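You operate a simulated robot arm through the tools that you are given. There is no shell and no other tool. Be economical: measure what you need, move in short steps, check, and stop when the job is done.

Carry out the task below with a simulated robot arm. There is one attempt and no reset: what you move stays moved.

JOB
Wipe up the crumbs and put the pale biscuit back in its tin.
Fine: use the purple cloth and put it back. Then stand the tin on the clean spot; press the lid on once the biscuit is in. The other biscuit stays on the plate. What is to be rubbed or washed off counts as gone when no trace of it is left.

The check looks at the end state, three seconds after you hand in, the way a careful person would. Anything else that was tipped, shoved, dropped, spilled or broken makes it a failure. A push-on lid holds only when it is set on centred and level and pressed home; a screw cap is set on level and turned clockwise until tight. Flat cloth is picked up by pressing the open fingertips on it (5 to 10 N) and closing them slowly along it; thin cloth reads only 2 to 8 mm in the jaws.

ROBOT AND FRAMES
A 7-joint arm with a two-finger parallel gripper, fixed in place. Base frame: the origin is at the foot of the arm, x ahead of it, y to its left, z up; the work surface is at about z = 0. Lengths are in m, angles in rad, forces in N, time in s.
With the tool pointing down near the work surface it reaches from about 0.24 to 0.62 m from the base axis. Its first joint turns from -1.152 to 1.152 rad. Payload 2.6 kg.
Tool frame: the origin (TCP) lies between the finger pads and is the grasp point; the fingertips stand 0.03 m ahead of it; z points along the fingers, y is the line along which they close. The gripper opens to 0.094 m. The fingers are 0.028 m wide and 0.01 m thick; the gripper's body (0.05 by 0.096 m) begins 0.055 m behind the TCP.
Orientation is told as [roll, pitch, yaw] about the base's x, y, z axes, in that order, counted from this pose: with the fingers straight down and closing along the base's y, the tool's x points along the base's -x, its y along +y and its z along -z.

CONTROLS
- The arm moves only by the tool jog_arm. Its argument "series" is a list of rows, each a list of 7 numbers: the opening in per cent of the stroke, from 0 (shut) to 100 (fully open), then the shift along the tool's x, y, z in m, then the turn, a rotation vector about the tool's x, y, z in rad. In form: [[fingers, x, y, z, ax, ay, az], ...]. A call has 1 to 8 rows; each row shifts and turns the commanded pose from where the row before left it, along the tool's axes as they then stand. Rows are played at 5 a second. More than 0.05 m and 0.15 rad between two rows, or a gripper value outside its range, and nothing of the call is played. Where a pose cannot be reached the arm comes as near as it can. A force on the tool above 90 N (or 10 N above the force at the start of the call, whichever is more), or a blocked arm, ends the call early, and 0.2 s more pass. Each finger travels about 0.072 m/s and halts on what it meets, pressing with about 26 N; the grip force reading is that of the motor and also rises with nothing between the fingers. The clock runs only during rows and for 0.2 s after the last one: add rows that do not move to give the fingers time. The reply holds the time, the measured pose of the TCP, the force on the tool along the base axes, the opening and the grip force, in the units named above and with some noise, with the torque about the TCP (base axes, N m) and any sound that the robot's microphone picked up.
- Cameras (640 x 400 px; columns grow to the right, rows downward): "scene" is fixed at [0.0311, 0.4441, 0.5385]; the picture's right is [-0.76, -0.65, 0.00], its down [-0.52, 0.60, -0.61] and it looks along [0.40, -0.46, -0.79] (base axes); focal length 214 px, centre (320, 200). "wrist" rides on the gripper at [0.076, 0.014, -0.102] in the tool frame; the picture's right is [-0.18, 0.98, 0.00], its down [-0.75, -0.14, -0.64] and it looks along [-0.63, -0.12, 0.77] (tool axes); focal length 243 px, centre (320, 200). There is no depth. A picture from a camera that has moved, and an enlarged one, comes with that camera's place and axes in the base frame and with its lens.
- capture(camera): a new picture of that camera. The clock stands still meanwhile.
- zoom(camera, box): a new picture of the part [left, top, right, bottom] of that camera's present view, enlarged. The clock stands still meanwhile.
- hand_in(): hands the job in; it is judged then, once.

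Go step by step. Nothing tells you positions but the pictures and the camera data: compare them with the known pose of the tool, close in by small moves and look again before you grip or let go. The budget is 120 turns and 64 pictures, counting those below and the enlarged ones. Unless the task says otherwise, let go and move clear before handing in, and close with one line.

The tools are called after "Request:" as name(argument=value, ...) on one line, values as JSON. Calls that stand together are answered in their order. jog_arm: Moves the arm, as the interface text tells. Its arguments: {"type":"object","properties":{"series":{"type":"array"}},"required":["series"]} The other tools are called the same way: capture (camera) takes a picture; zoom (camera, box) takes an enlarged picture of a part of a camera's view; hand_in () hands the job in.

At the start:

```text
time: 0.0
tcp_pos: [0.2795, 0.3192, 0.3584]
tool_rot: [0.001, -0.002, 0.0]
ft_force: [0.6, -0.6, 0.7]
ft_torque: [0.0, -0.01, 0.0]
width: 0.094
grip_force: 0.1
```

scene: 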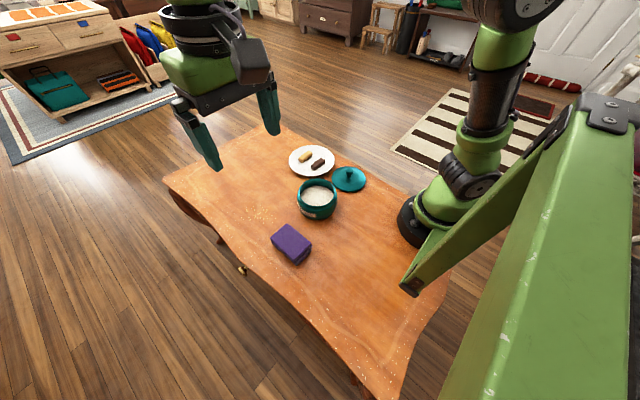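
wrist: 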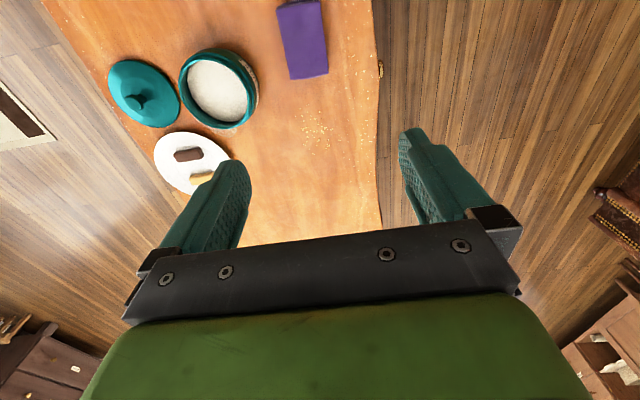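

I see the purple cloth near (0.26, 0.30), crumbs near (0.41, 0.30), the tin near (0.30, 0.13), and the plate and lid further right. I'll zoom in to get the details.

Request:
zoom(camera="scene", box=[220, 130, 380, 230])

Request:
zoom(camera="scene", box=[200, 180, 360, 280])

Request:
zoom(camera="wrist", box=[80, 0, 400, 200])

```text
4.00 times, centred on (300, 180) of scene
camera zoom: at [0.0311, 0.4441, 0.5385], right [-0.76, -0.65, 0.0], down [-0.52, 0.6, -0.61], along [0.4, -0.46, -0.79], focal length 858 px, centre (400, 280)
```

zoom: 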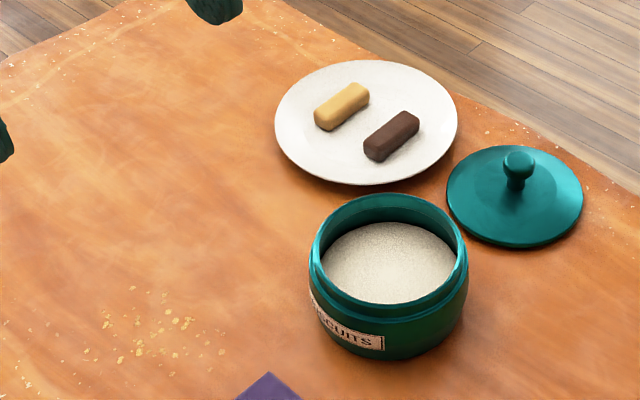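

```text
4.00 times, centred on (280, 230) of scene
camera zoom: at [0.0311, 0.4441, 0.5385], right [-0.76, -0.65, 0.0], down [-0.52, 0.6, -0.61], along [0.4, -0.46, -0.79], focal length 858 px, centre (480, 80)
```

zoom: 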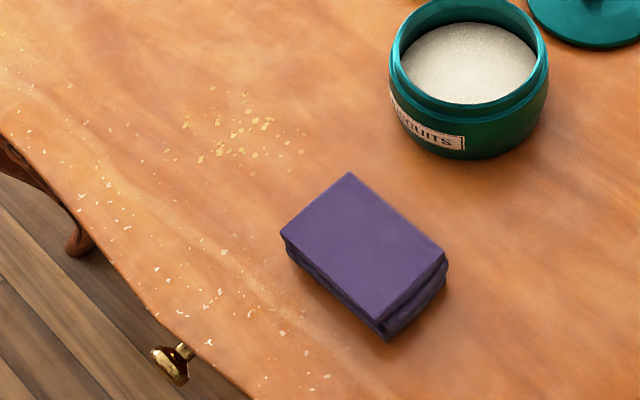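

```text
2.00 times, centred on (240, 100) of wrist
camera zoom: at [0.2031, 0.3323, 0.4601], right [0.18, 0.98, 0.0], down [0.75, -0.14, 0.64], along [0.63, -0.12, -0.77], focal length 485 px, centre (480, 400)
```

zoom: 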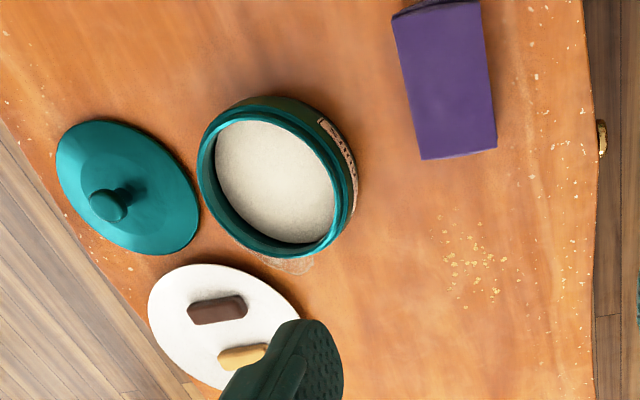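

There's a pale smudge beside the tin that the scene camera can't see. I'll zoom in on it and on the crumbs.

Request:
zoom(camera="wrist", box=[160, 80, 288, 160])

Request:
zoom(camera="wrist", box=[260, 80, 388, 160])

```text
5.00 times, centred on (224, 120) of wrist
camera zoom: at [0.2031, 0.3323, 0.4601], right [0.18, 0.98, 0.0], down [0.75, -0.14, 0.64], along [0.63, -0.12, -0.77], focal length 1213 px, centre (800, 600)
```

zoom: 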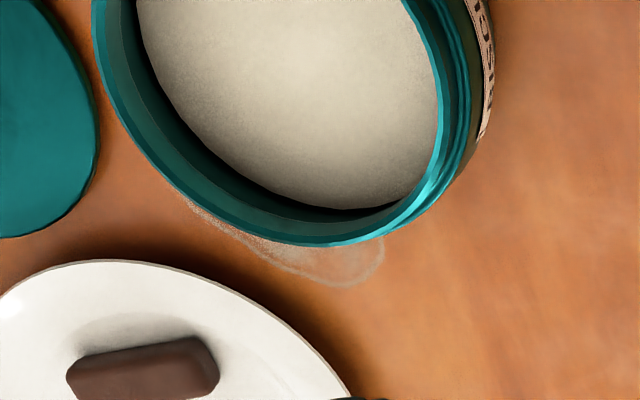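

```text
5.00 times, centred on (324, 120) of wrist
camera zoom: at [0.2031, 0.3323, 0.4601], right [0.18, 0.98, 0.0], down [0.75, -0.14, 0.64], along [0.63, -0.12, -0.77], focal length 1213 px, centre (300, 600)
```

zoom: 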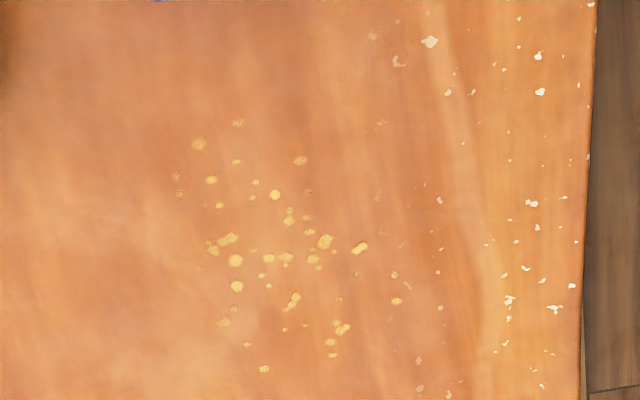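

The cloth looks like a folded pad about 0.094 × 0.062 × 0.03 m, square to the axes and centred near (0.256, 0.300). I'll move above it.

Request:
jog_arm(series=[[100, 0.0118, -0.0096, 0.045, 0, 0, 0], [100, 0.0117, -0.0096, 0.045, 0, 0, 0], [100, 0, 0, 0.048, 0, 0, 0], [100, 0, 0, 0.048, 0, 0, 0], [100, 0, 0, 0.048, 0, 0, 0], [100, 0, 0, 0, 0, 0, 0]])

Request:
capture(camera="scene")

Request:
capture(camera="wrist")

```text
time: 1.4
tcp_pos: [0.2558, 0.2994, 0.1222]
tool_rot: [0.001, 0.001, -0.001]
ft_force: [0.3, -0.7, -0.1]
ft_torque: [-0.01, 0.03, 0.01]
width: 0.094
grip_force: 0.0
```

```text
56 pictures are left
```

scene: 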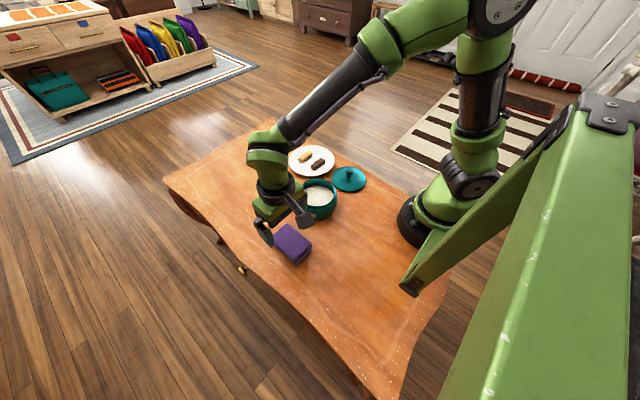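

```text
55 pictures are left
camera wrist: at [0.1799, 0.313, 0.2246], right [0.18, 0.98, 0.0], down [0.75, -0.14, 0.64], along [0.63, -0.12, -0.77], focal length 243 px, centre (320, 200)
```

wrist: 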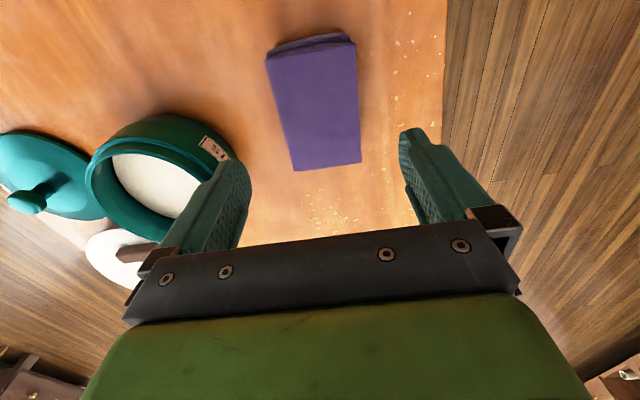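

The wrist view confirms the pad at centre (0.254, 0.2985) with the fingers straddling it. Going down now.

Request:
jog_arm(series=[[100, 0.0015, 0, 0.04, 0, 0, 0], [100, 0, 0, 0.04, 0, 0, 0], [100, 0, 0, 0, 0, 0, 0]])

Request:
jog_arm(series=[[75, 0, 0, 0, 0, 0, 0], [60, 0, 0, 0, 0, 0, 0], [50, 0, 0, 0, 0, 0, 0], [45, 0, 0, 0, 0, 0, 0], [40, 0, 0, 0, 0, 0, 0], [40, 0, 0, 0, 0, 0, 0]])

```text
time: 2.2
tcp_pos: [0.2537, 0.2994, 0.0415]
tool_rot: [0.002, 0.002, 0.0]
ft_force: [-0.4, 0.3, 0.0]
ft_torque: [0.0, 0.02, 0.02]
width: 0.0941
grip_force: 0.0
```

```text
time: 3.6
tcp_pos: [0.2539, 0.3003, 0.0418]
tool_rot: [0.001, -0.001, -0.001]
ft_force: [-0.4, 0.1, 0.0]
ft_torque: [0.03, 0.0, -0.02]
width: 0.0654
grip_force: 25.5
```

The pad is gripped at 0.065 m. I'll lift it and check the hold.

Request:
jog_arm(series=[[40, 0, 0, -0.02, 0, 0, 0], [40, 0, 0, -0.02, 0, 0, 0], [40, -0.04, -0.012, 0, 0, 0, 0], [40, -0.04, -0.012, 0, 0, 0, 0], [40, 0, 0, 0, 0, 0, 0]])

Request:
capture(camera="wrist")

Request:
zoom(camera="scene", box=[200, 150, 360, 250])

```text
time: 4.8
tcp_pos: [0.3335, 0.2769, 0.0828]
tool_rot: [0.0, 0.001, -0.001]
ft_force: [-0.3, 0.1, -0.8]
ft_torque: [-0.01, 0.03, 0.05]
width: 0.0651
grip_force: 25.9
```

```text
54 pictures are left
camera wrist: at [0.2587, 0.2903, 0.1856], right [0.18, 0.98, 0.0], down [0.75, -0.14, 0.64], along [0.63, -0.12, -0.77], focal length 243 px, centre (320, 200)
```

wrist: 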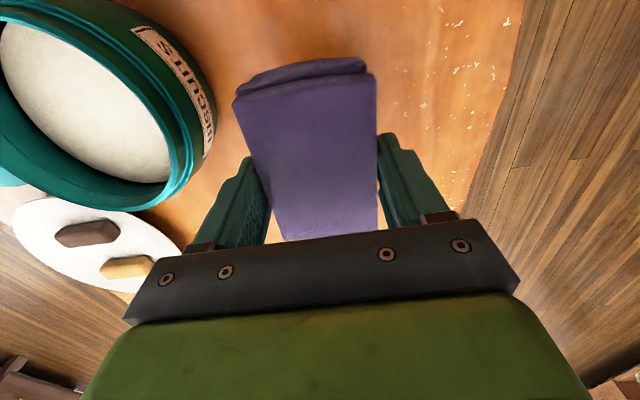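

```text
4.00 times, centred on (280, 200) of scene
camera zoom: at [0.0312, 0.4441, 0.5385], right [-0.76, -0.65, 0.0], down [-0.52, 0.6, -0.61], along [0.4, -0.46, -0.79], focal length 858 px, centre (480, 200)
```

zoom: 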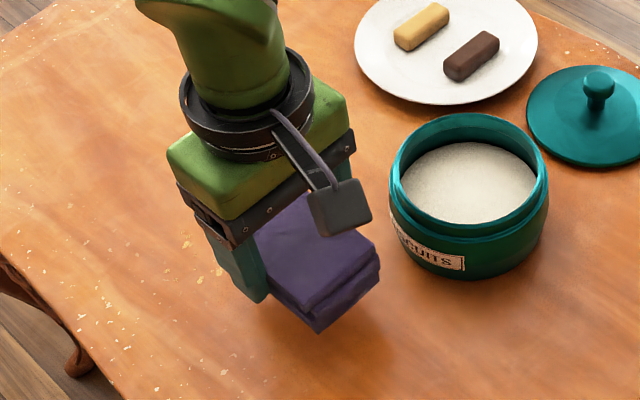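

It's held firmly. I'll lower it onto the near edge of the crumbs and find contact force.

Request:
jog_arm(series=[[40, 0, -0.007, 0.02, 0, 0, 0], [40, 0, 0, 0.019, 0, 0, 0], [40, 0, 0, 0.002, 0, 0, 0], [40, 0, 0, 0.001, 0, 0, 0], [40, 0, 0, 0, 0, 0, 0]])

```text
time: 6.0
tcp_pos: [0.3338, 0.268, 0.0424]
tool_rot: [0.002, -0.003, 0.0]
ft_force: [-4.7, -4.9, 19.4]
ft_torque: [-0.15, 0.13, -0.02]
width: 0.065
grip_force: 26.4
```

Contact reads 19 N, so I'll ease off 1 mm and sweep along +x.

Request:
jog_arm(series=[[40, 0, 0, -0.001, 0, 0, 0], [40, -0.02, 0, 0, 0, 0, 0], [40, -0.02, 0, 0, 0, 0, 0], [40, -0.02, 0, 0, 0, 0, 0], [40, -0.02, 0, 0, 0, 0, 0], [40, -0.02, 0, 0, 0, 0, 0], [40, -0.02, 0, 0, 0, 0, 0], [40, -0.015, 0, 0, 0, 0, 0]])

```text
time: 7.8
tcp_pos: [0.4697, 0.2683, 0.0409]
tool_rot: [0.001, 0.0, 0.002]
ft_force: [-8.5, 0.2, 14.6]
ft_torque: [0.16, 0.07, 0.09]
width: 0.0651
grip_force: 25.8
```

Now I'll shift to y ≈ 0.315 and sweep back.

Request:
jog_arm(series=[[40, 0, 0.023, 0, 0, 0, 0], [40, 0, 0.023, 0, 0, 0, 0], [40, 0.025, 0, 0, 0, 0, 0], [40, 0.025, 0, 0, 0, 0, 0], [40, 0.025, 0, 0, 0, 0, 0], [40, 0.025, 0, 0, 0, 0, 0], [40, 0.02, 0, 0, 0, 0, 0], [40, 0.015, 0, 0, 0, 0, 0]])

Request:
jog_arm(series=[[40, 0, -0.022, 0, 0, 0, 0], [40, -0.025, 0, 0, 0, 0, 0], [40, -0.025, 0, 0, 0, 0, 0], [40, -0.025, 0, 0, 0, 0, 0], [40, -0.025, 0, 0, 0, 0, 0], [40, -0.025, 0, 0, 0, 0, 0], [40, 0, 0, 0, 0, 0, 0]])

Request:
jog_arm(series=[[40, 0, 0, -0.02, 0, 0, 0], [40, 0, 0, -0.04, 0, 0, 0], [40, 0.04, 0.005, -0.02, 0, 0, 0], [40, 0.045, 0.005, 0, 0, 0, 0], [40, 0.045, 0, 0, 0, 0, 0], [40, 0.045, 0, 0, 0, 0, 0], [40, 0.03, 0, 0, 0, 0, 0], [40, 0, 0, 0, 0, 0, 0]])

Request:
zoom(camera="scene", box=[200, 150, 360, 250])

Request:
capture(camera="wrist")

```text
time: 9.6
tcp_pos: [0.3328, 0.3155, 0.0423]
tool_rot: [0.002, 0.0, -0.002]
ft_force: [3.7, 0.1, 7.0]
ft_torque: [0.17, -0.02, -0.07]
width: 0.0648
grip_force: 26.2
```

```text
time: 11.2
tcp_pos: [0.4587, 0.2928, 0.043]
tool_rot: [-0.001, 0.0, -0.001]
ft_force: [-5.5, -0.7, 12.6]
ft_torque: [0.2, 0.09, 0.09]
width: 0.0646
grip_force: 26.1
```

```text
time: 13.0
tcp_pos: [0.2531, 0.3027, 0.1241]
tool_rot: [0.0, -0.001, 0.002]
ft_force: [-0.2, 0.2, -0.1]
ft_torque: [0.0, 0.0, -0.01]
width: 0.0611
grip_force: 25.9
```

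```text
4.00 times, centred on (280, 200) of scene
camera zoom: at [0.0311, 0.4441, 0.5385], right [-0.76, -0.65, 0.0], down [-0.52, 0.6, -0.61], along [0.4, -0.46, -0.79], focal length 858 px, centre (480, 200)
```

zoom: 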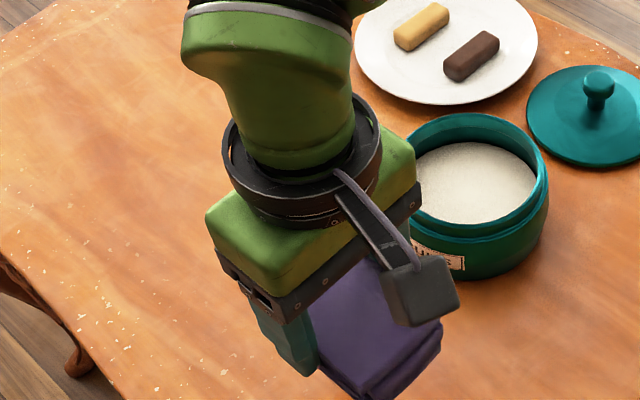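

```text
51 pictures are left
camera wrist: at [0.1768, 0.3161, 0.2255], right [0.18, 0.98, 0.0], down [0.75, -0.14, 0.64], along [0.63, -0.12, -0.77], focal length 243 px, centre (320, 200)
```

wrist: 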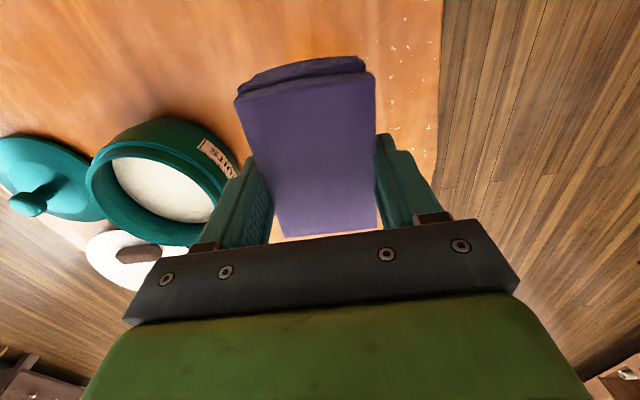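

The crumbs look gone. I'll set the cloth back where it was, then look closely at the wiped spot.

Request:
jog_arm(series=[[40, -0.0006, -0.0025, 0.04, 0, 0, 0], [40, 0, 0, 0.035, 0, 0, 0], [40, 0, 0, 0.005, 0, 0, 0], [40, 0, 0, 0, 0, 0, 0]])

```text
time: 14.0
tcp_pos: [0.2542, 0.3003, 0.0448]
tool_rot: [0.004, -0.001, -0.002]
ft_force: [-10.9, -14.6, 48.7]
ft_torque: [-0.83, 0.28, 0.0]
width: 0.061
grip_force: 26.5
```

The pad already presses on the table at z 0.0448, so it must have slipped a little in the grip. I'll ease up, release, and rise.

Request:
jog_arm(series=[[40, 0, 0, -0.0035, 0, 0, 0], [40, 0, 0, 0, 0, 0, 0]])

Request:
jog_arm(series=[[70, 0, 0, 0, 0, 0, 0], [100, 0, 0, 0, 0, 0, 0], [100, 0, 0, 0, 0, 0, 0], [100, 0, 0, -0.03, 0, 0, 0], [100, 0, 0, -0.05, 0, 0, 0], [100, 0, 0, -0.05, 0, 0, 0], [100, 0, 0, -0.05, 0, 0, 0], [100, 0, 0, 0, 0, 0, 0]])

Request:
capture(camera="wrist")

Request:
zoom(camera="scene", box=[200, 180, 360, 280])

```text
time: 14.6
tcp_pos: [0.2535, 0.2998, 0.0462]
tool_rot: [-0.001, 0.0, 0.001]
ft_force: [0.9, -1.1, 0.9]
ft_torque: [0.01, -0.04, 0.02]
width: 0.061
grip_force: 26.0
```

```text
time: 16.4
tcp_pos: [0.253, 0.2991, 0.2252]
tool_rot: [-0.001, 0.001, 0.003]
ft_force: [0.5, -0.2, -0.4]
ft_torque: [0.04, -0.02, -0.08]
width: 0.0936
grip_force: 0.0
```

```text
50 pictures are left
camera wrist: at [0.1786, 0.314, 0.3286], right [0.18, 0.98, 0.0], down [0.75, -0.14, 0.64], along [0.63, -0.12, -0.77], focal length 243 px, centre (320, 200)
```

wrist: 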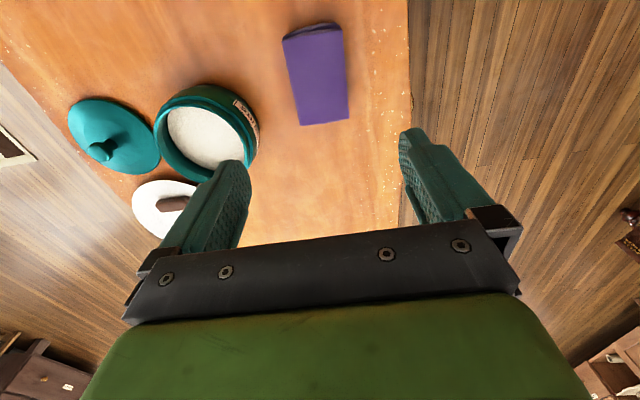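

```text
4.00 times, centred on (280, 230) of scene
camera zoom: at [0.0311, 0.4441, 0.5385], right [-0.76, -0.65, 0.0], down [-0.52, 0.6, -0.61], along [0.4, -0.46, -0.79], focal length 858 px, centre (480, 80)
```

zoom: 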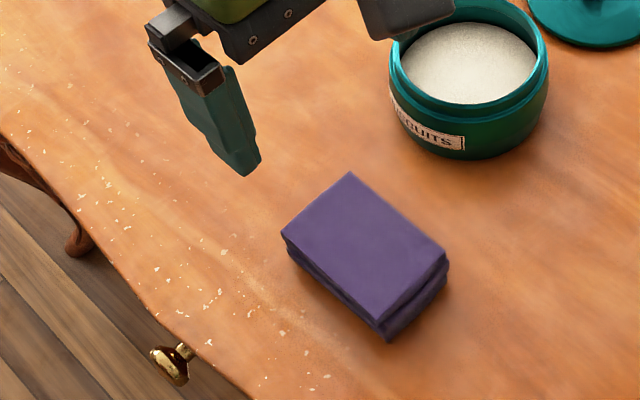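

The cloth is back in place. I'll move above the tin to measure it, the plate and the lid.

Request:
jog_arm(series=[[100, -0.01, -0.04, -0.025, 0, 0, 0], [100, -0.01, -0.04, -0.025, 0, 0, 0], [100, -0.01, -0.04, -0.025, 0, 0, 0], [100, 0, -0.03, 0, 0, 0, 0], [100, 0, 0, 0, 0, 0, 0]])

Request:
capture(camera="wrist")

Request:
zoom(camera="scene", box=[200, 150, 360, 250])

```text
time: 17.6
tcp_pos: [0.2847, 0.1493, 0.3014]
tool_rot: [0.002, 0.0, 0.0]
ft_force: [-0.3, 0.6, -0.3]
ft_torque: [0.01, 0.0, 0.02]
width: 0.0938
grip_force: 0.1
```

```text
48 pictures are left
camera wrist: at [0.2083, 0.1632, 0.4035], right [0.18, 0.98, 0.0], down [0.75, -0.14, 0.64], along [0.63, -0.12, -0.77], focal length 243 px, centre (320, 200)
```

wrist: 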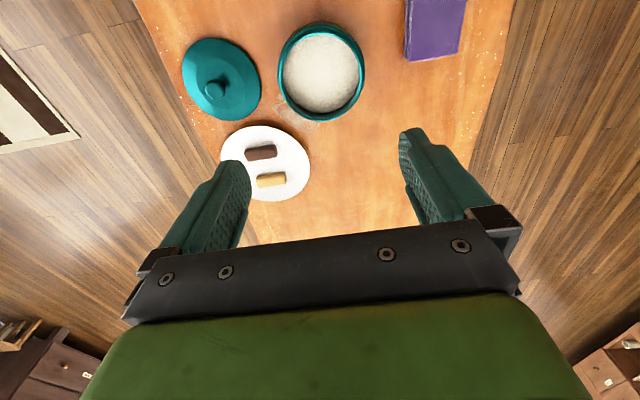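

```text
4.00 times, centred on (280, 200) of scene
camera zoom: at [0.0311, 0.4441, 0.5385], right [-0.76, -0.65, 0.0], down [-0.52, 0.6, -0.61], along [0.4, -0.46, -0.79], focal length 858 px, centre (480, 200)
```

zoom: 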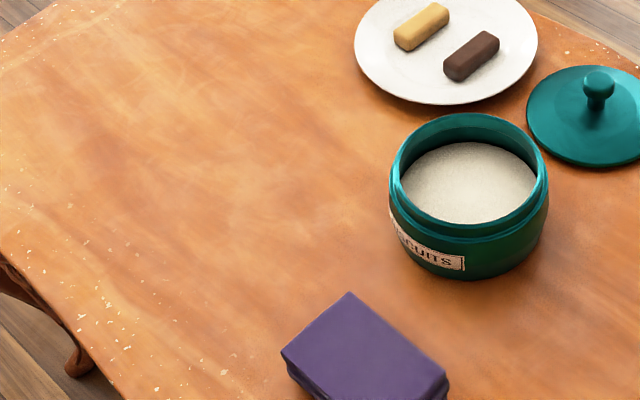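

The wiped area is clean in this view. I'll zoom the wrist camera on the tin, lid and plate.

Request:
zoom(camera="wrist", box=[240, 10, 400, 110])

Request:
zoom(camera="wrist", box=[170, 110, 330, 210])

Request:
zoom(camera="wrist", box=[160, 20, 320, 120])

Request:
zoom(camera="scene", box=[280, 160, 376, 220])

```text
4.00 times, centred on (320, 60) of wrist
camera zoom: at [0.2083, 0.1632, 0.4035], right [0.18, 0.98, 0.0], down [0.75, -0.14, 0.64], along [0.63, -0.12, -0.77], focal length 970 px, centre (320, 760)
```

zoom: 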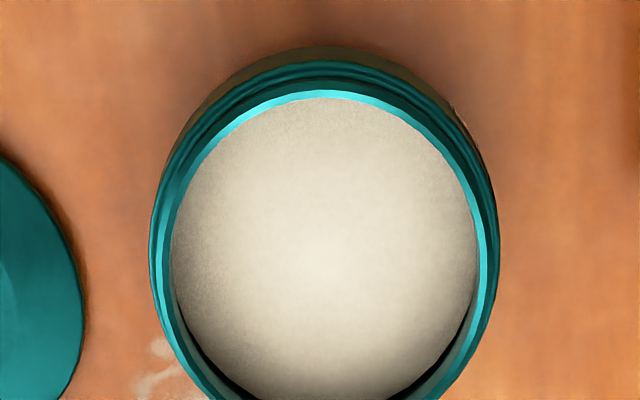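

```text
4.00 times, centred on (250, 160) of wrist
camera zoom: at [0.2083, 0.1632, 0.4035], right [0.18, 0.98, 0.0], down [0.75, -0.14, 0.64], along [0.63, -0.12, -0.77], focal length 970 px, centre (600, 360)
```

zoom: 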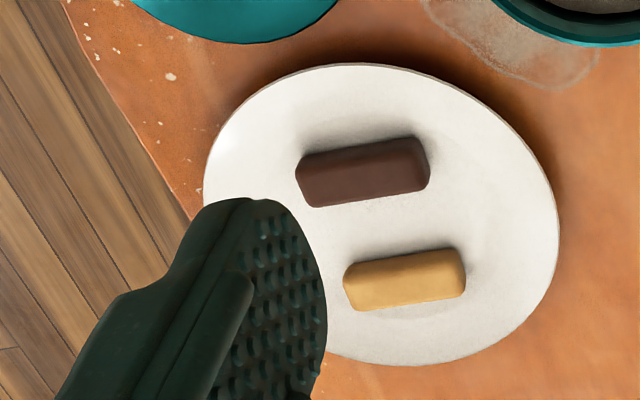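

```text
4.00 times, centred on (240, 70) of wrist
camera zoom: at [0.2083, 0.1632, 0.4035], right [0.18, 0.98, 0.0], down [0.75, -0.14, 0.64], along [0.63, -0.12, -0.77], focal length 970 px, centre (640, 720)
```

zoom: 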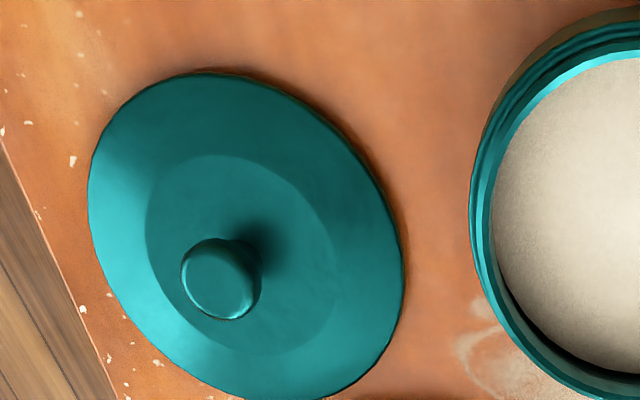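

```text
6.67 times, centred on (328, 190) of scene
camera zoom: at [0.0311, 0.4441, 0.5385], right [-0.76, -0.65, 0.0], down [-0.52, 0.6, -0.61], along [0.4, -0.46, -0.79], focal length 1430 px, centre (267, 267)
```

zoom: 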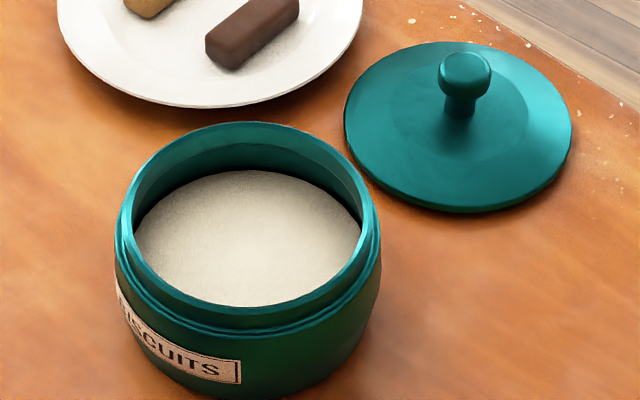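

My estimates for the tin: centre ≈ (0.289, 0.152), lip at z ≈ 0.07, lip radius ≈ 0.05, contents just below the lip. It's too wide for the jaws, so I'll grip its +y wall and slide it. First I'll hover over that wall and check.

Request:
jog_arm(series=[[60, -0.002, 0.026, 0.045, 0, 0, 0], [60, -0.002, 0.026, 0.045, 0, 0, 0], [60, 0, 0, 0.045, 0, 0, 0], [60, 0, 0, 0.04, 0, 0, 0], [60, 0, 0, 0, 0, 0, 0]])

Request:
capture(camera="wrist")

Request:
zoom(camera="scene", box=[240, 140, 400, 240])

```text
refused: row 1 steps farther than a row can; nothing moved
```

```text
42 pictures are left
camera wrist: at [0.2083, 0.1632, 0.4035], right [0.18, 0.98, 0.0], down [0.75, -0.14, 0.64], along [0.63, -0.12, -0.77], focal length 243 px, centre (320, 200)
```

wrist: 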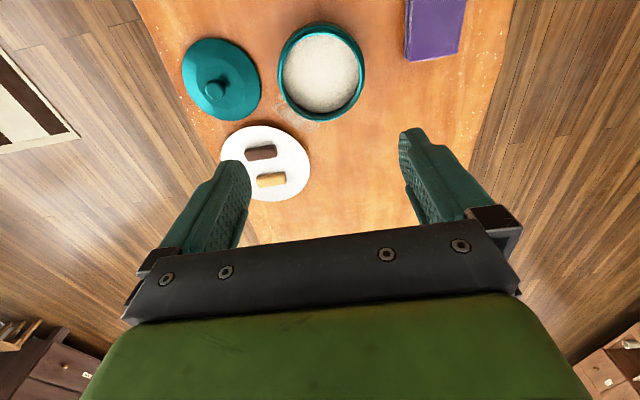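

```text
4.00 times, centred on (320, 190) of scene
camera zoom: at [0.0311, 0.4441, 0.5385], right [-0.76, -0.65, 0.0], down [-0.52, 0.6, -0.61], along [0.4, -0.46, -0.79], focal length 858 px, centre (320, 240)
```

zoom: 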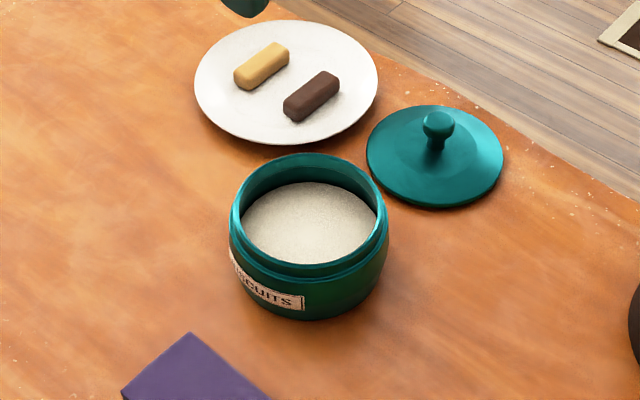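

That row was over the step limit, so nothing moved. I'll use smaller rows.

Request:
jog_arm(series=[[60, -0.002, 0.026, 0.035, 0, 0, 0], [60, -0.002, 0.026, 0.035, 0, 0, 0], [60, 0, 0, 0.045, 0, 0, 0], [60, 0, 0, 0.045, 0, 0, 0], [60, 0, 0, 0.015, 0, 0, 0], [60, 0, 0, 0, 0, 0, 0]])

Request:
capture(camera="wrist")

Request:
zoom(camera="scene", box=[240, 140, 400, 240])

```text
time: 19.0
tcp_pos: [0.289, 0.2009, 0.1264]
tool_rot: [0.002, 0.0, 0.001]
ft_force: [0.7, 0.1, -0.2]
ft_torque: [0.02, 0.0, -0.01]
width: 0.0565
grip_force: 0.0
```

```text
40 pictures are left
camera wrist: at [0.2122, 0.2155, 0.2287], right [0.18, 0.98, 0.0], down [0.75, -0.14, 0.64], along [0.63, -0.12, -0.77], focal length 243 px, centre (320, 200)
```

wrist: 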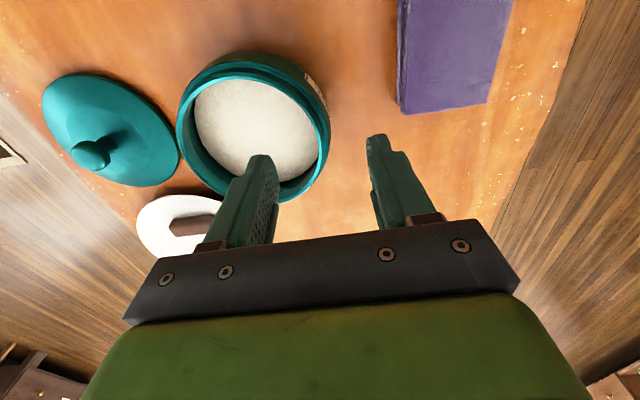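

```text
4.00 times, centred on (320, 190) of scene
camera zoom: at [0.0311, 0.4441, 0.5385], right [-0.76, -0.65, 0.0], down [-0.52, 0.6, -0.61], along [0.4, -0.46, -0.79], focal length 858 px, centre (320, 240)
```

zoom: 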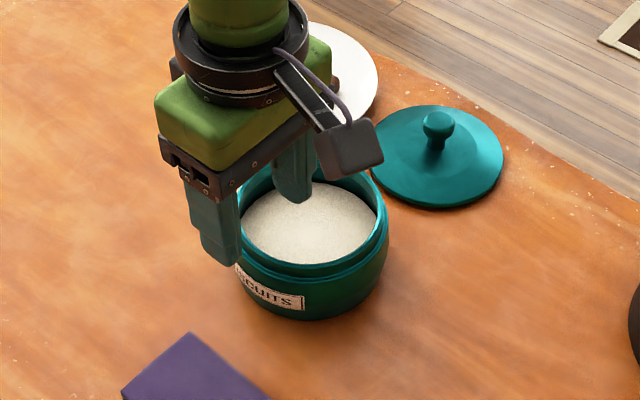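

The wall sits between the fingers, at y ≈ 0.204. I'll descend carefully to straddle it.

Request:
jog_arm(series=[[60, 0, 0.003, 0.02, 0, 0, 0], [60, 0, 0, 0.012, 0, 0, 0], [60, 0, 0, 0.006, 0, 0, 0], [60, 0, 0, 0.004, 0, 0, 0], [60, 0, 0, 0, 0, 0, 0]])

Request:
zoom(camera="scene", box=[272, 150, 368, 210])

```text
time: 20.2
tcp_pos: [0.2889, 0.2048, 0.0837]
tool_rot: [0.0, 0.001, -0.001]
ft_force: [0.2, -0.3, 0.6]
ft_torque: [0.0, 0.02, -0.02]
width: 0.0565
grip_force: 0.1
```

```text
6.67 times, centred on (320, 180) of scene
camera zoom: at [0.0311, 0.4441, 0.5385], right [-0.76, -0.65, 0.0], down [-0.52, 0.6, -0.61], along [0.4, -0.46, -0.79], focal length 1430 px, centre (320, 333)
```

zoom: 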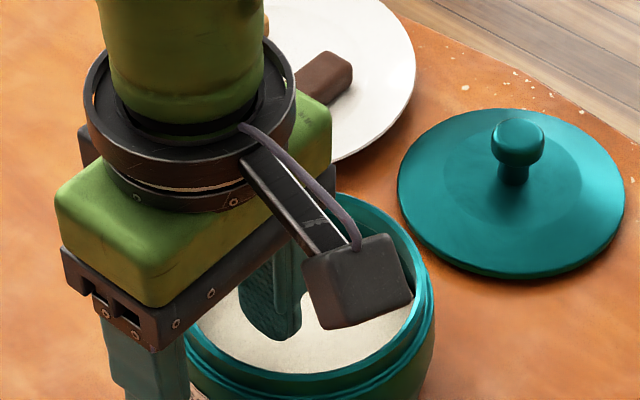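

The finger is above the contents. I'll probe down in small steps until light contact or enough depth.

Request:
jog_arm(series=[[60, 0, 0, 0.003, 0, 0, 0], [60, 0, 0, 0.003, 0, 0, 0], [60, 0, 0, 0, 0, 0, 0]])

```text
time: 21.0
tcp_pos: [0.2891, 0.2055, 0.0771]
tool_rot: [0.0, 0.0, -0.001]
ft_force: [0.5, 0.4, 0.2]
ft_torque: [0.02, 0.01, 0.0]
width: 0.0565
grip_force: 0.1
```

Request:
jog_arm(series=[[60, 0, 0, 0.003, 0, 0, 0], [60, 0, 0, 0.003, 0, 0, 0], [60, 0, 0, 0, 0, 0, 0]])

Request:
jog_arm(series=[[45, 0, 0, 0, 0, 0, 0], [30, 0, 0, 0, 0, 0, 0], [20, 0, 0, 0, 0, 0, 0], [10, 0, 0, 0, 0, 0, 0], [0, 0, 0, 0, 0, 0, 0], [0, 0, 0, 0, 0, 0, 0]])

Request:
zoom(camera="scene", box=[240, 140, 400, 240])

```text
time: 21.8
tcp_pos: [0.2879, 0.2048, 0.0722]
tool_rot: [-0.001, 0.0, 0.001]
ft_force: [-0.3, 0.0, 0.4]
ft_torque: [0.0, 0.01, 0.02]
width: 0.0565
grip_force: 0.0
```

```text
time: 23.2
tcp_pos: [0.2891, 0.2064, 0.0722]
tool_rot: [0.001, -0.001, 0.001]
ft_force: [0.5, 0.1, -0.3]
ft_torque: [0.2, -0.03, 0.02]
width: 0.0033
grip_force: 26.1
```

```text
4.00 times, centred on (320, 190) of scene
camera zoom: at [0.0311, 0.4441, 0.5385], right [-0.76, -0.65, 0.0], down [-0.52, 0.6, -0.61], along [0.4, -0.46, -0.79], focal length 858 px, centre (320, 240)
```

zoom: 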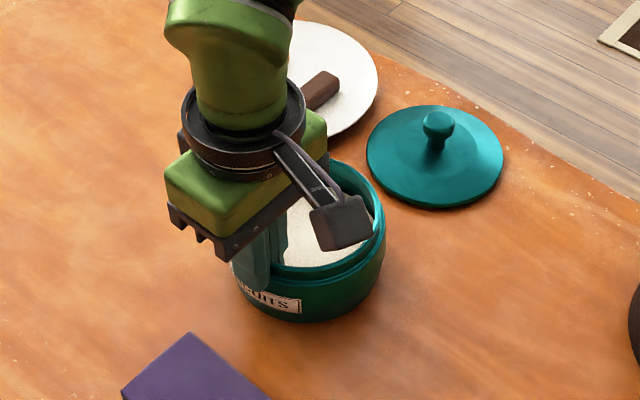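

The wall is gripped (3.3 mm). I'll lift a few millimetres to feel the weight.

Request:
jog_arm(series=[[0, 0, 0, -0.003, 0, 0, 0], [0, 0, 0, -0.003, 0, 0, 0], [0, 0, 0, 0, 0, 0, 0], [0, 0, 0, 0, 0, 0, 0]])

Request:
zoom(camera="scene", box=[240, 140, 400, 240])

```text
time: 24.2
tcp_pos: [0.2888, 0.2055, 0.0773]
tool_rot: [0.001, 0.0, -0.002]
ft_force: [0.1, 0.4, -3.2]
ft_torque: [0.16, -0.01, 0.03]
width: 0.0033
grip_force: 26.1
```

```text
4.00 times, centred on (320, 190) of scene
camera zoom: at [0.0312, 0.4441, 0.5385], right [-0.76, -0.65, 0.0], down [-0.52, 0.6, -0.61], along [0.4, -0.46, -0.79], focal length 858 px, centre (320, 240)
```

zoom: 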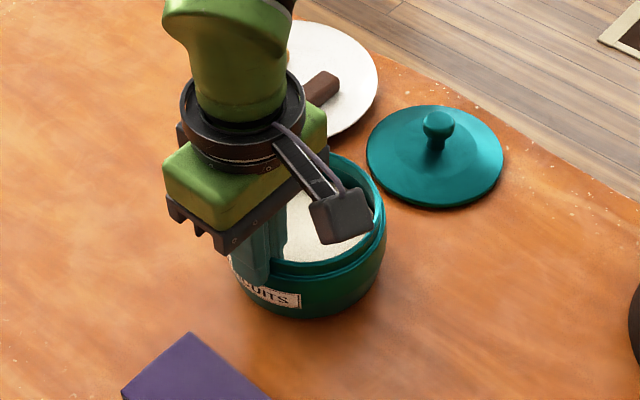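

The whole weight is held (≈0.33 kg) and the tin stays level. I'll carry it low: +x first, then +y to the wiped spot.

Request:
jog_arm(series=[[0, 0, 0, -0.006, 0, 0, 0], [0, -0.015, 0, -0.004, 0, 0, 0], [0, -0.025, 0, 0, 0, 0, 0], [0, -0.025, 0, 0, 0, 0, 0], [0, -0.025, 0, 0, 0, 0, 0], [0, -0.02, 0, 0, 0, 0, 0], [0, 0, 0, 0, 0, 0, 0]])

Request:
jog_arm(series=[[0, 0, 0.015, 0, 0, 0, 0], [0, 0, 0.025, 0, 0, 0, 0], [0, 0, 0.025, 0, 0, 0, 0], [0, 0, 0.025, 0, 0, 0, 0], [0, 0, 0.025, 0, 0, 0, 0], [0, 0, 0.015, 0, 0, 0, 0], [0, 0, 0.0045, 0, 0, 0, 0], [0, 0, 0, 0, 0, 0, 0]])

Request:
capture(camera="scene")

```text
time: 25.8
tcp_pos: [0.3979, 0.2047, 0.0884]
tool_rot: [-0.001, -0.001, 0.001]
ft_force: [0.0, 0.6, -2.8]
ft_torque: [0.16, 0.01, 0.0]
width: 0.0034
grip_force: 26.0
```

```text
time: 27.6
tcp_pos: [0.3985, 0.34, 0.0879]
tool_rot: [0.0, -0.001, 0.0]
ft_force: [-0.2, -0.9, -2.8]
ft_torque: [0.14, 0.02, 0.01]
width: 0.0031
grip_force: 26.1
```

```text
35 pictures are left
```

scene: 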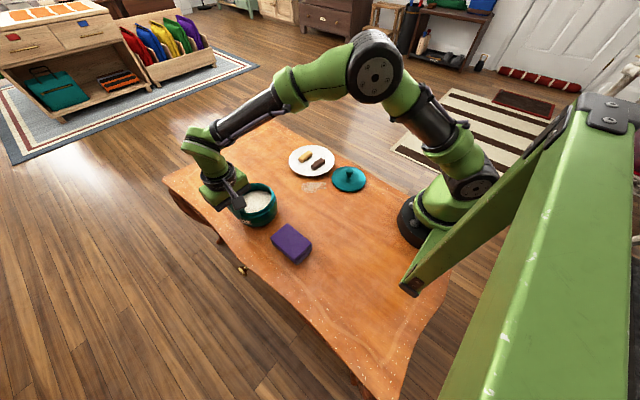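

I'll look at the pale patch that the tin was hiding.

Request:
zoom(camera="scene", box=[272, 155, 368, 215])

Request:
zoom(camera="scene", box=[210, 170, 306, 230])

```text
6.67 times, centred on (320, 185) of scene
camera zoom: at [0.0311, 0.4442, 0.5385], right [-0.76, -0.65, 0.0], down [-0.52, 0.6, -0.61], along [0.4, -0.46, -0.79], focal length 1430 px, centre (320, 300)
```

zoom: 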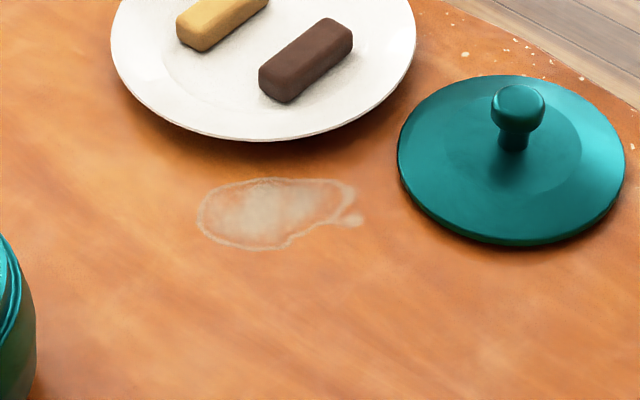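

```text
6.67 times, centred on (258, 200) of scene
camera zoom: at [0.0311, 0.4442, 0.5385], right [-0.76, -0.65, 0.0], down [-0.52, 0.6, -0.61], along [0.4, -0.46, -0.79], focal length 1430 px, centre (733, 200)
```

zoom: 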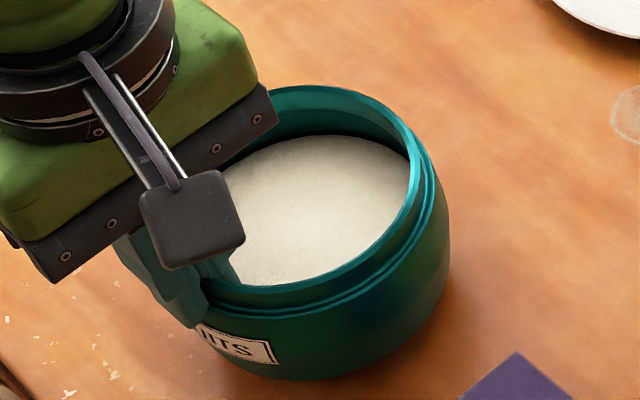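

That patch is a dried pale spill, not crumbs. The job doesn't mention it, so I'll leave it alone. Next I'll lower the tin onto the wiped spot.

Request:
jog_arm(series=[[0, -0.001, 0, 0.008, 0, 0, 0], [0, 0, 0, 0.005, 0, 0, 0], [0, 0, 0, 0.0015, 0, 0, 0], [0, 0, 0, 0.001, 0, 0, 0], [0, 0, 0, 0, 0, 0, 0]])

```text
time: 28.8
tcp_pos: [0.3985, 0.3403, 0.0721]
tool_rot: [-0.001, 0.001, 0.0]
ft_force: [0.0, -1.0, -2.8]
ft_torque: [0.17, -0.01, -0.01]
width: 0.0036
grip_force: 25.6
```

Request:
jog_arm(series=[[0, 0, 0, 0.001, 0, 0, 0], [0, 0, 0, 0.0005, 0, 0, 0], [0, 0, 0, 0, 0, 0, 0]])

```text
time: 29.6
tcp_pos: [0.4006, 0.3413, 0.0719]
tool_rot: [0.002, 0.0, -0.001]
ft_force: [-3.7, -3.8, 11.2]
ft_torque: [-0.06, 0.18, -0.03]
width: 0.0034
grip_force: 26.4
```

It's in contact with the table. I'll ease up slightly, release to a moderate opening, and rise.

Request:
jog_arm(series=[[0, 0, 0, -0.001, 0, 0, 0], [0, 0, 0, 0, 0, 0, 0], [15, 0, 0, 0, 0, 0, 0], [30, 0, 0, 0, 0, 0, 0], [40, 0, 0, 0, 0, 0, 0], [40, 0, 0, 0, 0, 0, 0]])

Request:
jog_arm(series=[[40, 0, 0, -0.02, 0, 0, 0], [40, 0, 0, -0.04, 0, 0, 0], [40, 0, 0, -0.045, 0, 0, 0], [40, 0, -0.04, -0.02, 0, 0, 0], [40, 0, -0.045, 0, 0, 0, 0], [40, 0, -0.045, 0, 0, 0, 0], [40, 0, -0.045, 0, 0, 0, 0], [40, 0, -0.045, 0, 0, 0, 0]])

Request:
jog_arm(series=[[40, 0.03, -0.03, 0, 0, 0, 0], [40, 0, -0.03, 0, 0, 0, 0], [40, 0, 0, 0, 0, 0, 0]])

Request:
capture(camera="wrist")

Request:
zoom(camera="scene", box=[200, 150, 360, 250])

```text
time: 31.0
tcp_pos: [0.4002, 0.3405, 0.0718]
tool_rot: [-0.001, 0.0, -0.001]
ft_force: [0.1, -0.2, -0.2]
ft_torque: [0.03, -0.05, -0.04]
width: 0.0375
grip_force: 0.0
```

```text
time: 32.8
tcp_pos: [0.398, 0.1202, 0.1965]
tool_rot: [0.002, -0.001, 0.002]
ft_force: [-0.4, -0.3, 0.8]
ft_torque: [-0.01, -0.03, -0.01]
width: 0.0377
grip_force: 0.2
```

```text
time: 33.6
tcp_pos: [0.3688, 0.0586, 0.1979]
tool_rot: [0.001, -0.001, 0.001]
ft_force: [-0.7, 0.6, -0.7]
ft_torque: [0.02, 0.01, -0.01]
width: 0.0377
grip_force: 0.1
```

```text
32 pictures are left
camera wrist: at [0.2934, 0.0728, 0.299], right [0.18, 0.98, 0.0], down [0.75, -0.14, 0.64], along [0.63, -0.12, -0.77], focal length 243 px, centre (320, 200)
```

wrist: 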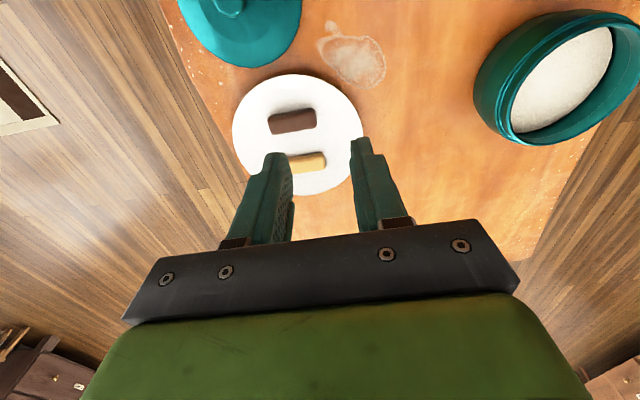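

```text
4.00 times, centred on (280, 200) of scene
camera zoom: at [0.0311, 0.4441, 0.5385], right [-0.76, -0.65, 0.0], down [-0.52, 0.6, -0.61], along [0.4, -0.46, -0.79], focal length 858 px, centre (480, 200)
```

zoom: 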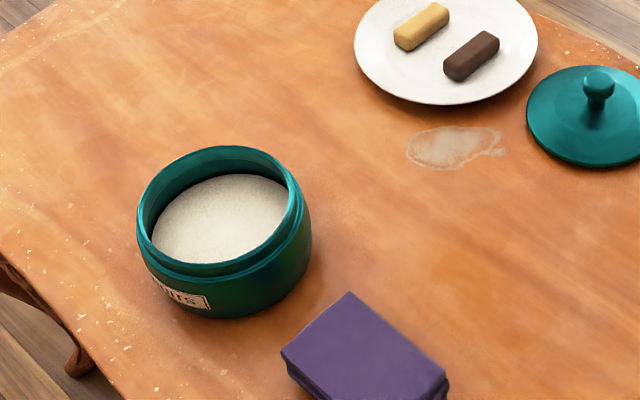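

The tin stands on the wiped spot. The pale biscuit is near (0.459, 0.027), long along y and about 0.02 m wide, with a 0.04 m gap to the dark one. I'll turn the tool 90° so the fingers close across it.

Request:
jog_arm(series=[[55, 0, 0, 0, 0, 0, 0.14], [55, 0, 0, 0, 0, 0, 0.14], [55, 0, 0, 0, 0, 0, 0.14], [55, 0, 0, 0, 0, 0, 0.14], [55, 0, 0, 0, 0, 0, 0.14], [55, 0, 0, 0, 0, 0, 0.14], [55, 0, 0, 0, 0, 0, 0.14], [55, 0, 0, 0, 0, 0, 0.14]])

Request:
jog_arm(series=[[55, 0, 0, 0, 0, 0, 0.14], [55, 0, 0, 0, 0, 0, 0.14], [55, 0, 0, 0, 0, 0, 0.14], [55, 0, 0, 0, 0, 0, 0.0308], [55, -0.016, 0.045, 0, 0, 0, 0], [55, -0.016, 0.045, 0, 0, 0, 0], [55, 0, 0, 0, 0, 0, 0]])

Request:
capture(camera="wrist")

Request:
zoom(camera="scene", box=[256, 120, 352, 180])

```text
time: 35.4
tcp_pos: [0.3692, 0.0592, 0.1957]
tool_rot: [0.0, 0.001, -1.122]
ft_force: [-0.3, -0.4, 0.2]
ft_torque: [-0.02, 0.01, -0.01]
width: 0.0516
grip_force: 0.1
```

```text
time: 37.0
tcp_pos: [0.4598, 0.0273, 0.1974]
tool_rot: [0.0, 0.0, -1.571]
ft_force: [-0.2, 0.1, 0.3]
ft_torque: [-0.03, 0.0, -0.02]
width: 0.0517
grip_force: 0.2
```

```text
30 pictures are left
camera wrist: at [0.4744, 0.1031, 0.2992], right [0.98, -0.18, 0.0], down [-0.14, -0.75, 0.64], along [-0.12, -0.63, -0.77], focal length 243 px, centre (320, 200)
```

wrist: 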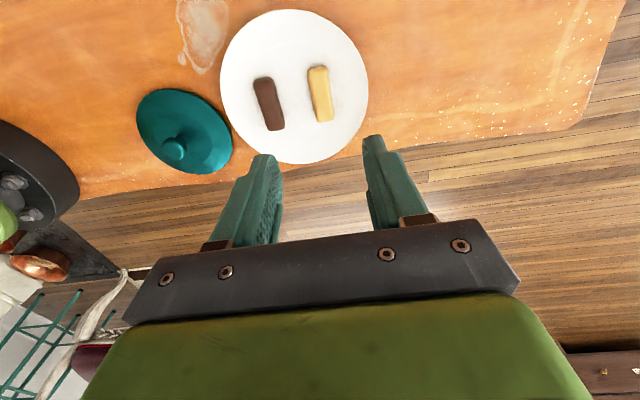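

```text
6.67 times, centred on (304, 150) of scene
camera zoom: at [0.0312, 0.4441, 0.5385], right [-0.76, -0.65, 0.0], down [-0.52, 0.6, -0.61], along [0.4, -0.46, -0.79], focal length 1430 px, centre (427, 533)
```

zoom: 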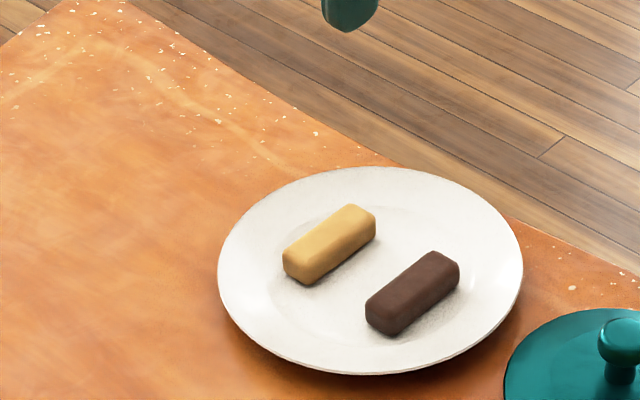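

The fingers are over the pale biscuit at (0.461, 0.024). I'll descend most of the way and check alignment.

Request:
jog_arm(series=[[55, -0.0035, 0.0005, 0.045, 0, 0, 0], [55, 0, 0, 0.045, 0, 0, 0], [55, 0, 0, 0.04, 0, 0, 0], [55, 0, 0, 0, 0, 0, 0]])

Request:
zoom(camera="scene", box=[256, 120, 352, 180])

Request:
capture(camera="wrist")

```text
time: 38.0
tcp_pos: [0.4601, 0.0245, 0.0672]
tool_rot: [-0.001, -0.001, -1.571]
ft_force: [0.1, 0.7, 0.6]
ft_torque: [0.0, -0.01, 0.02]
width: 0.0518
grip_force: 0.1
```

```text
6.67 times, centred on (304, 150) of scene
camera zoom: at [0.0311, 0.4441, 0.5385], right [-0.76, -0.65, 0.0], down [-0.52, 0.6, -0.61], along [0.4, -0.46, -0.79], focal length 1430 px, centre (427, 533)
```

zoom: 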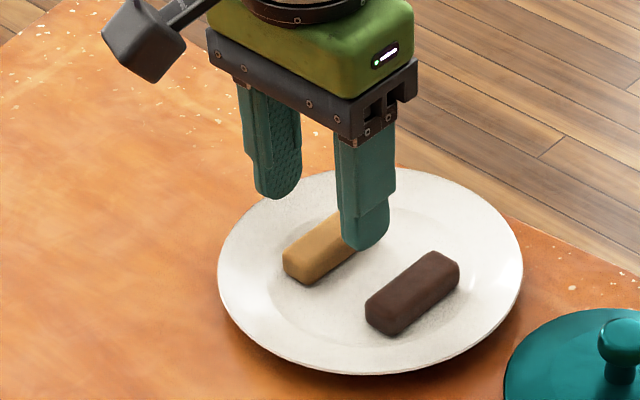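

```text
27 pictures are left
camera wrist: at [0.4748, 0.0993, 0.1689], right [0.98, -0.18, 0.0], down [-0.14, -0.75, 0.64], along [-0.12, -0.63, -0.77], focal length 243 px, centre (320, 200)
```

wrist: 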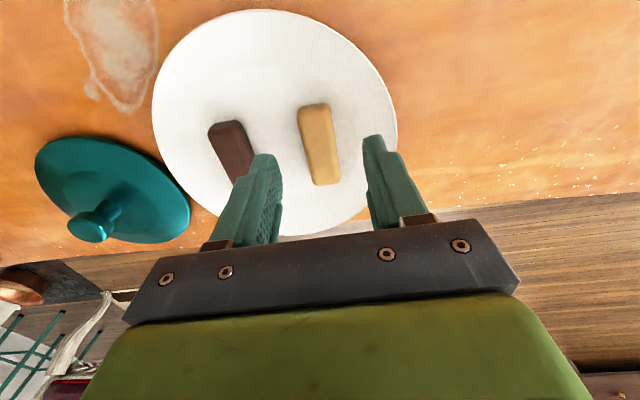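

It's well aligned. I'll lower it between plate and biscuit in small steps.

Request:
jog_arm(series=[[55, 0.002, 0.001, 0.01, 0, 0, 0], [55, 0, 0, 0.007, 0, 0, 0], [55, 0, 0, 0.004, 0, 0, 0], [55, 0, 0, 0, 0, 0, 0]])

Request:
zoom(camera="scene", box=[256, 120, 352, 180])

```text
time: 39.0
tcp_pos: [0.46, 0.0267, 0.0458]
tool_rot: [0.0, -0.001, -1.568]
ft_force: [-0.4, 0.8, -0.5]
ft_torque: [-0.01, 0.0, 0.02]
width: 0.0516
grip_force: 0.1
```

```text
6.67 times, centred on (304, 150) of scene
camera zoom: at [0.0311, 0.4441, 0.5385], right [-0.76, -0.65, 0.0], down [-0.52, 0.6, -0.61], along [0.4, -0.46, -0.79], focal length 1430 px, centre (427, 533)
```

zoom: 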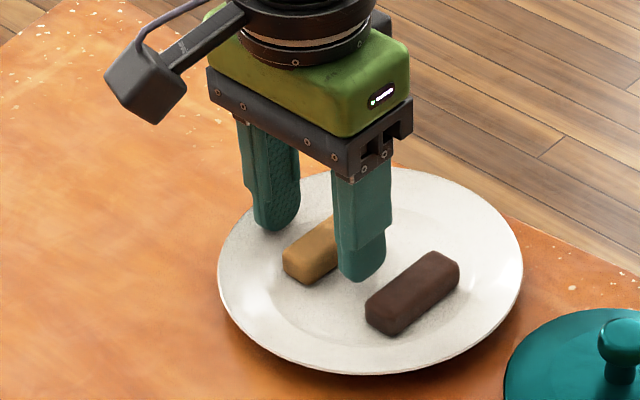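

Request:
jog_arm(series=[[55, 0, 0, 0.002, 0, 0, 0], [45, 0, 0, 0, 0, 0, 0], [35, 0, 0, 0, 0, 0, 0], [25, 0, 0, 0, 0, 0, 0], [18, 0, 0, 0, 0, 0, 0], [15, 0, 0, 0, 0, 0, 0], [15, 0, 0, 0, 0, 0, 0]])

```text
time: 40.6
tcp_pos: [0.4619, 0.0268, 0.0447]
tool_rot: [0.0, -0.001, -1.569]
ft_force: [0.1, 0.2, 0.5]
ft_torque: [0.01, 0.01, 0.02]
width: 0.0206
grip_force: 25.9
```

Gripped at 0.0206 m with no sound of breaking. Lifting straight up.

Request:
jog_arm(series=[[15, 0, 0, -0.01, 0, 0, 0], [15, 0, 0, -0.03, 0, 0, 0], [15, 0, 0, -0.045, 0, 0, 0], [15, 0, 0, -0.045, 0, 0, 0], [15, 0, 0, 0, 0, 0, 0]])

Request:
capture(camera="wrist")

```text
time: 41.8
tcp_pos: [0.4603, 0.0252, 0.1738]
tool_rot: [0.0, 0.001, -1.569]
ft_force: [-0.1, 0.4, -0.1]
ft_torque: [0.01, -0.04, 0.01]
width: 0.0201
grip_force: 26.3
```

```text
25 pictures are left
camera wrist: at [0.4743, 0.1016, 0.2758], right [0.98, -0.18, 0.0], down [-0.14, -0.75, 0.64], along [-0.12, -0.63, -0.77], focal length 243 px, centre (320, 200)
```

wrist: 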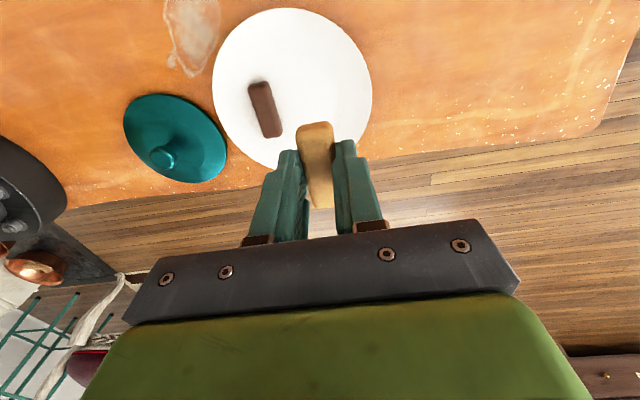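

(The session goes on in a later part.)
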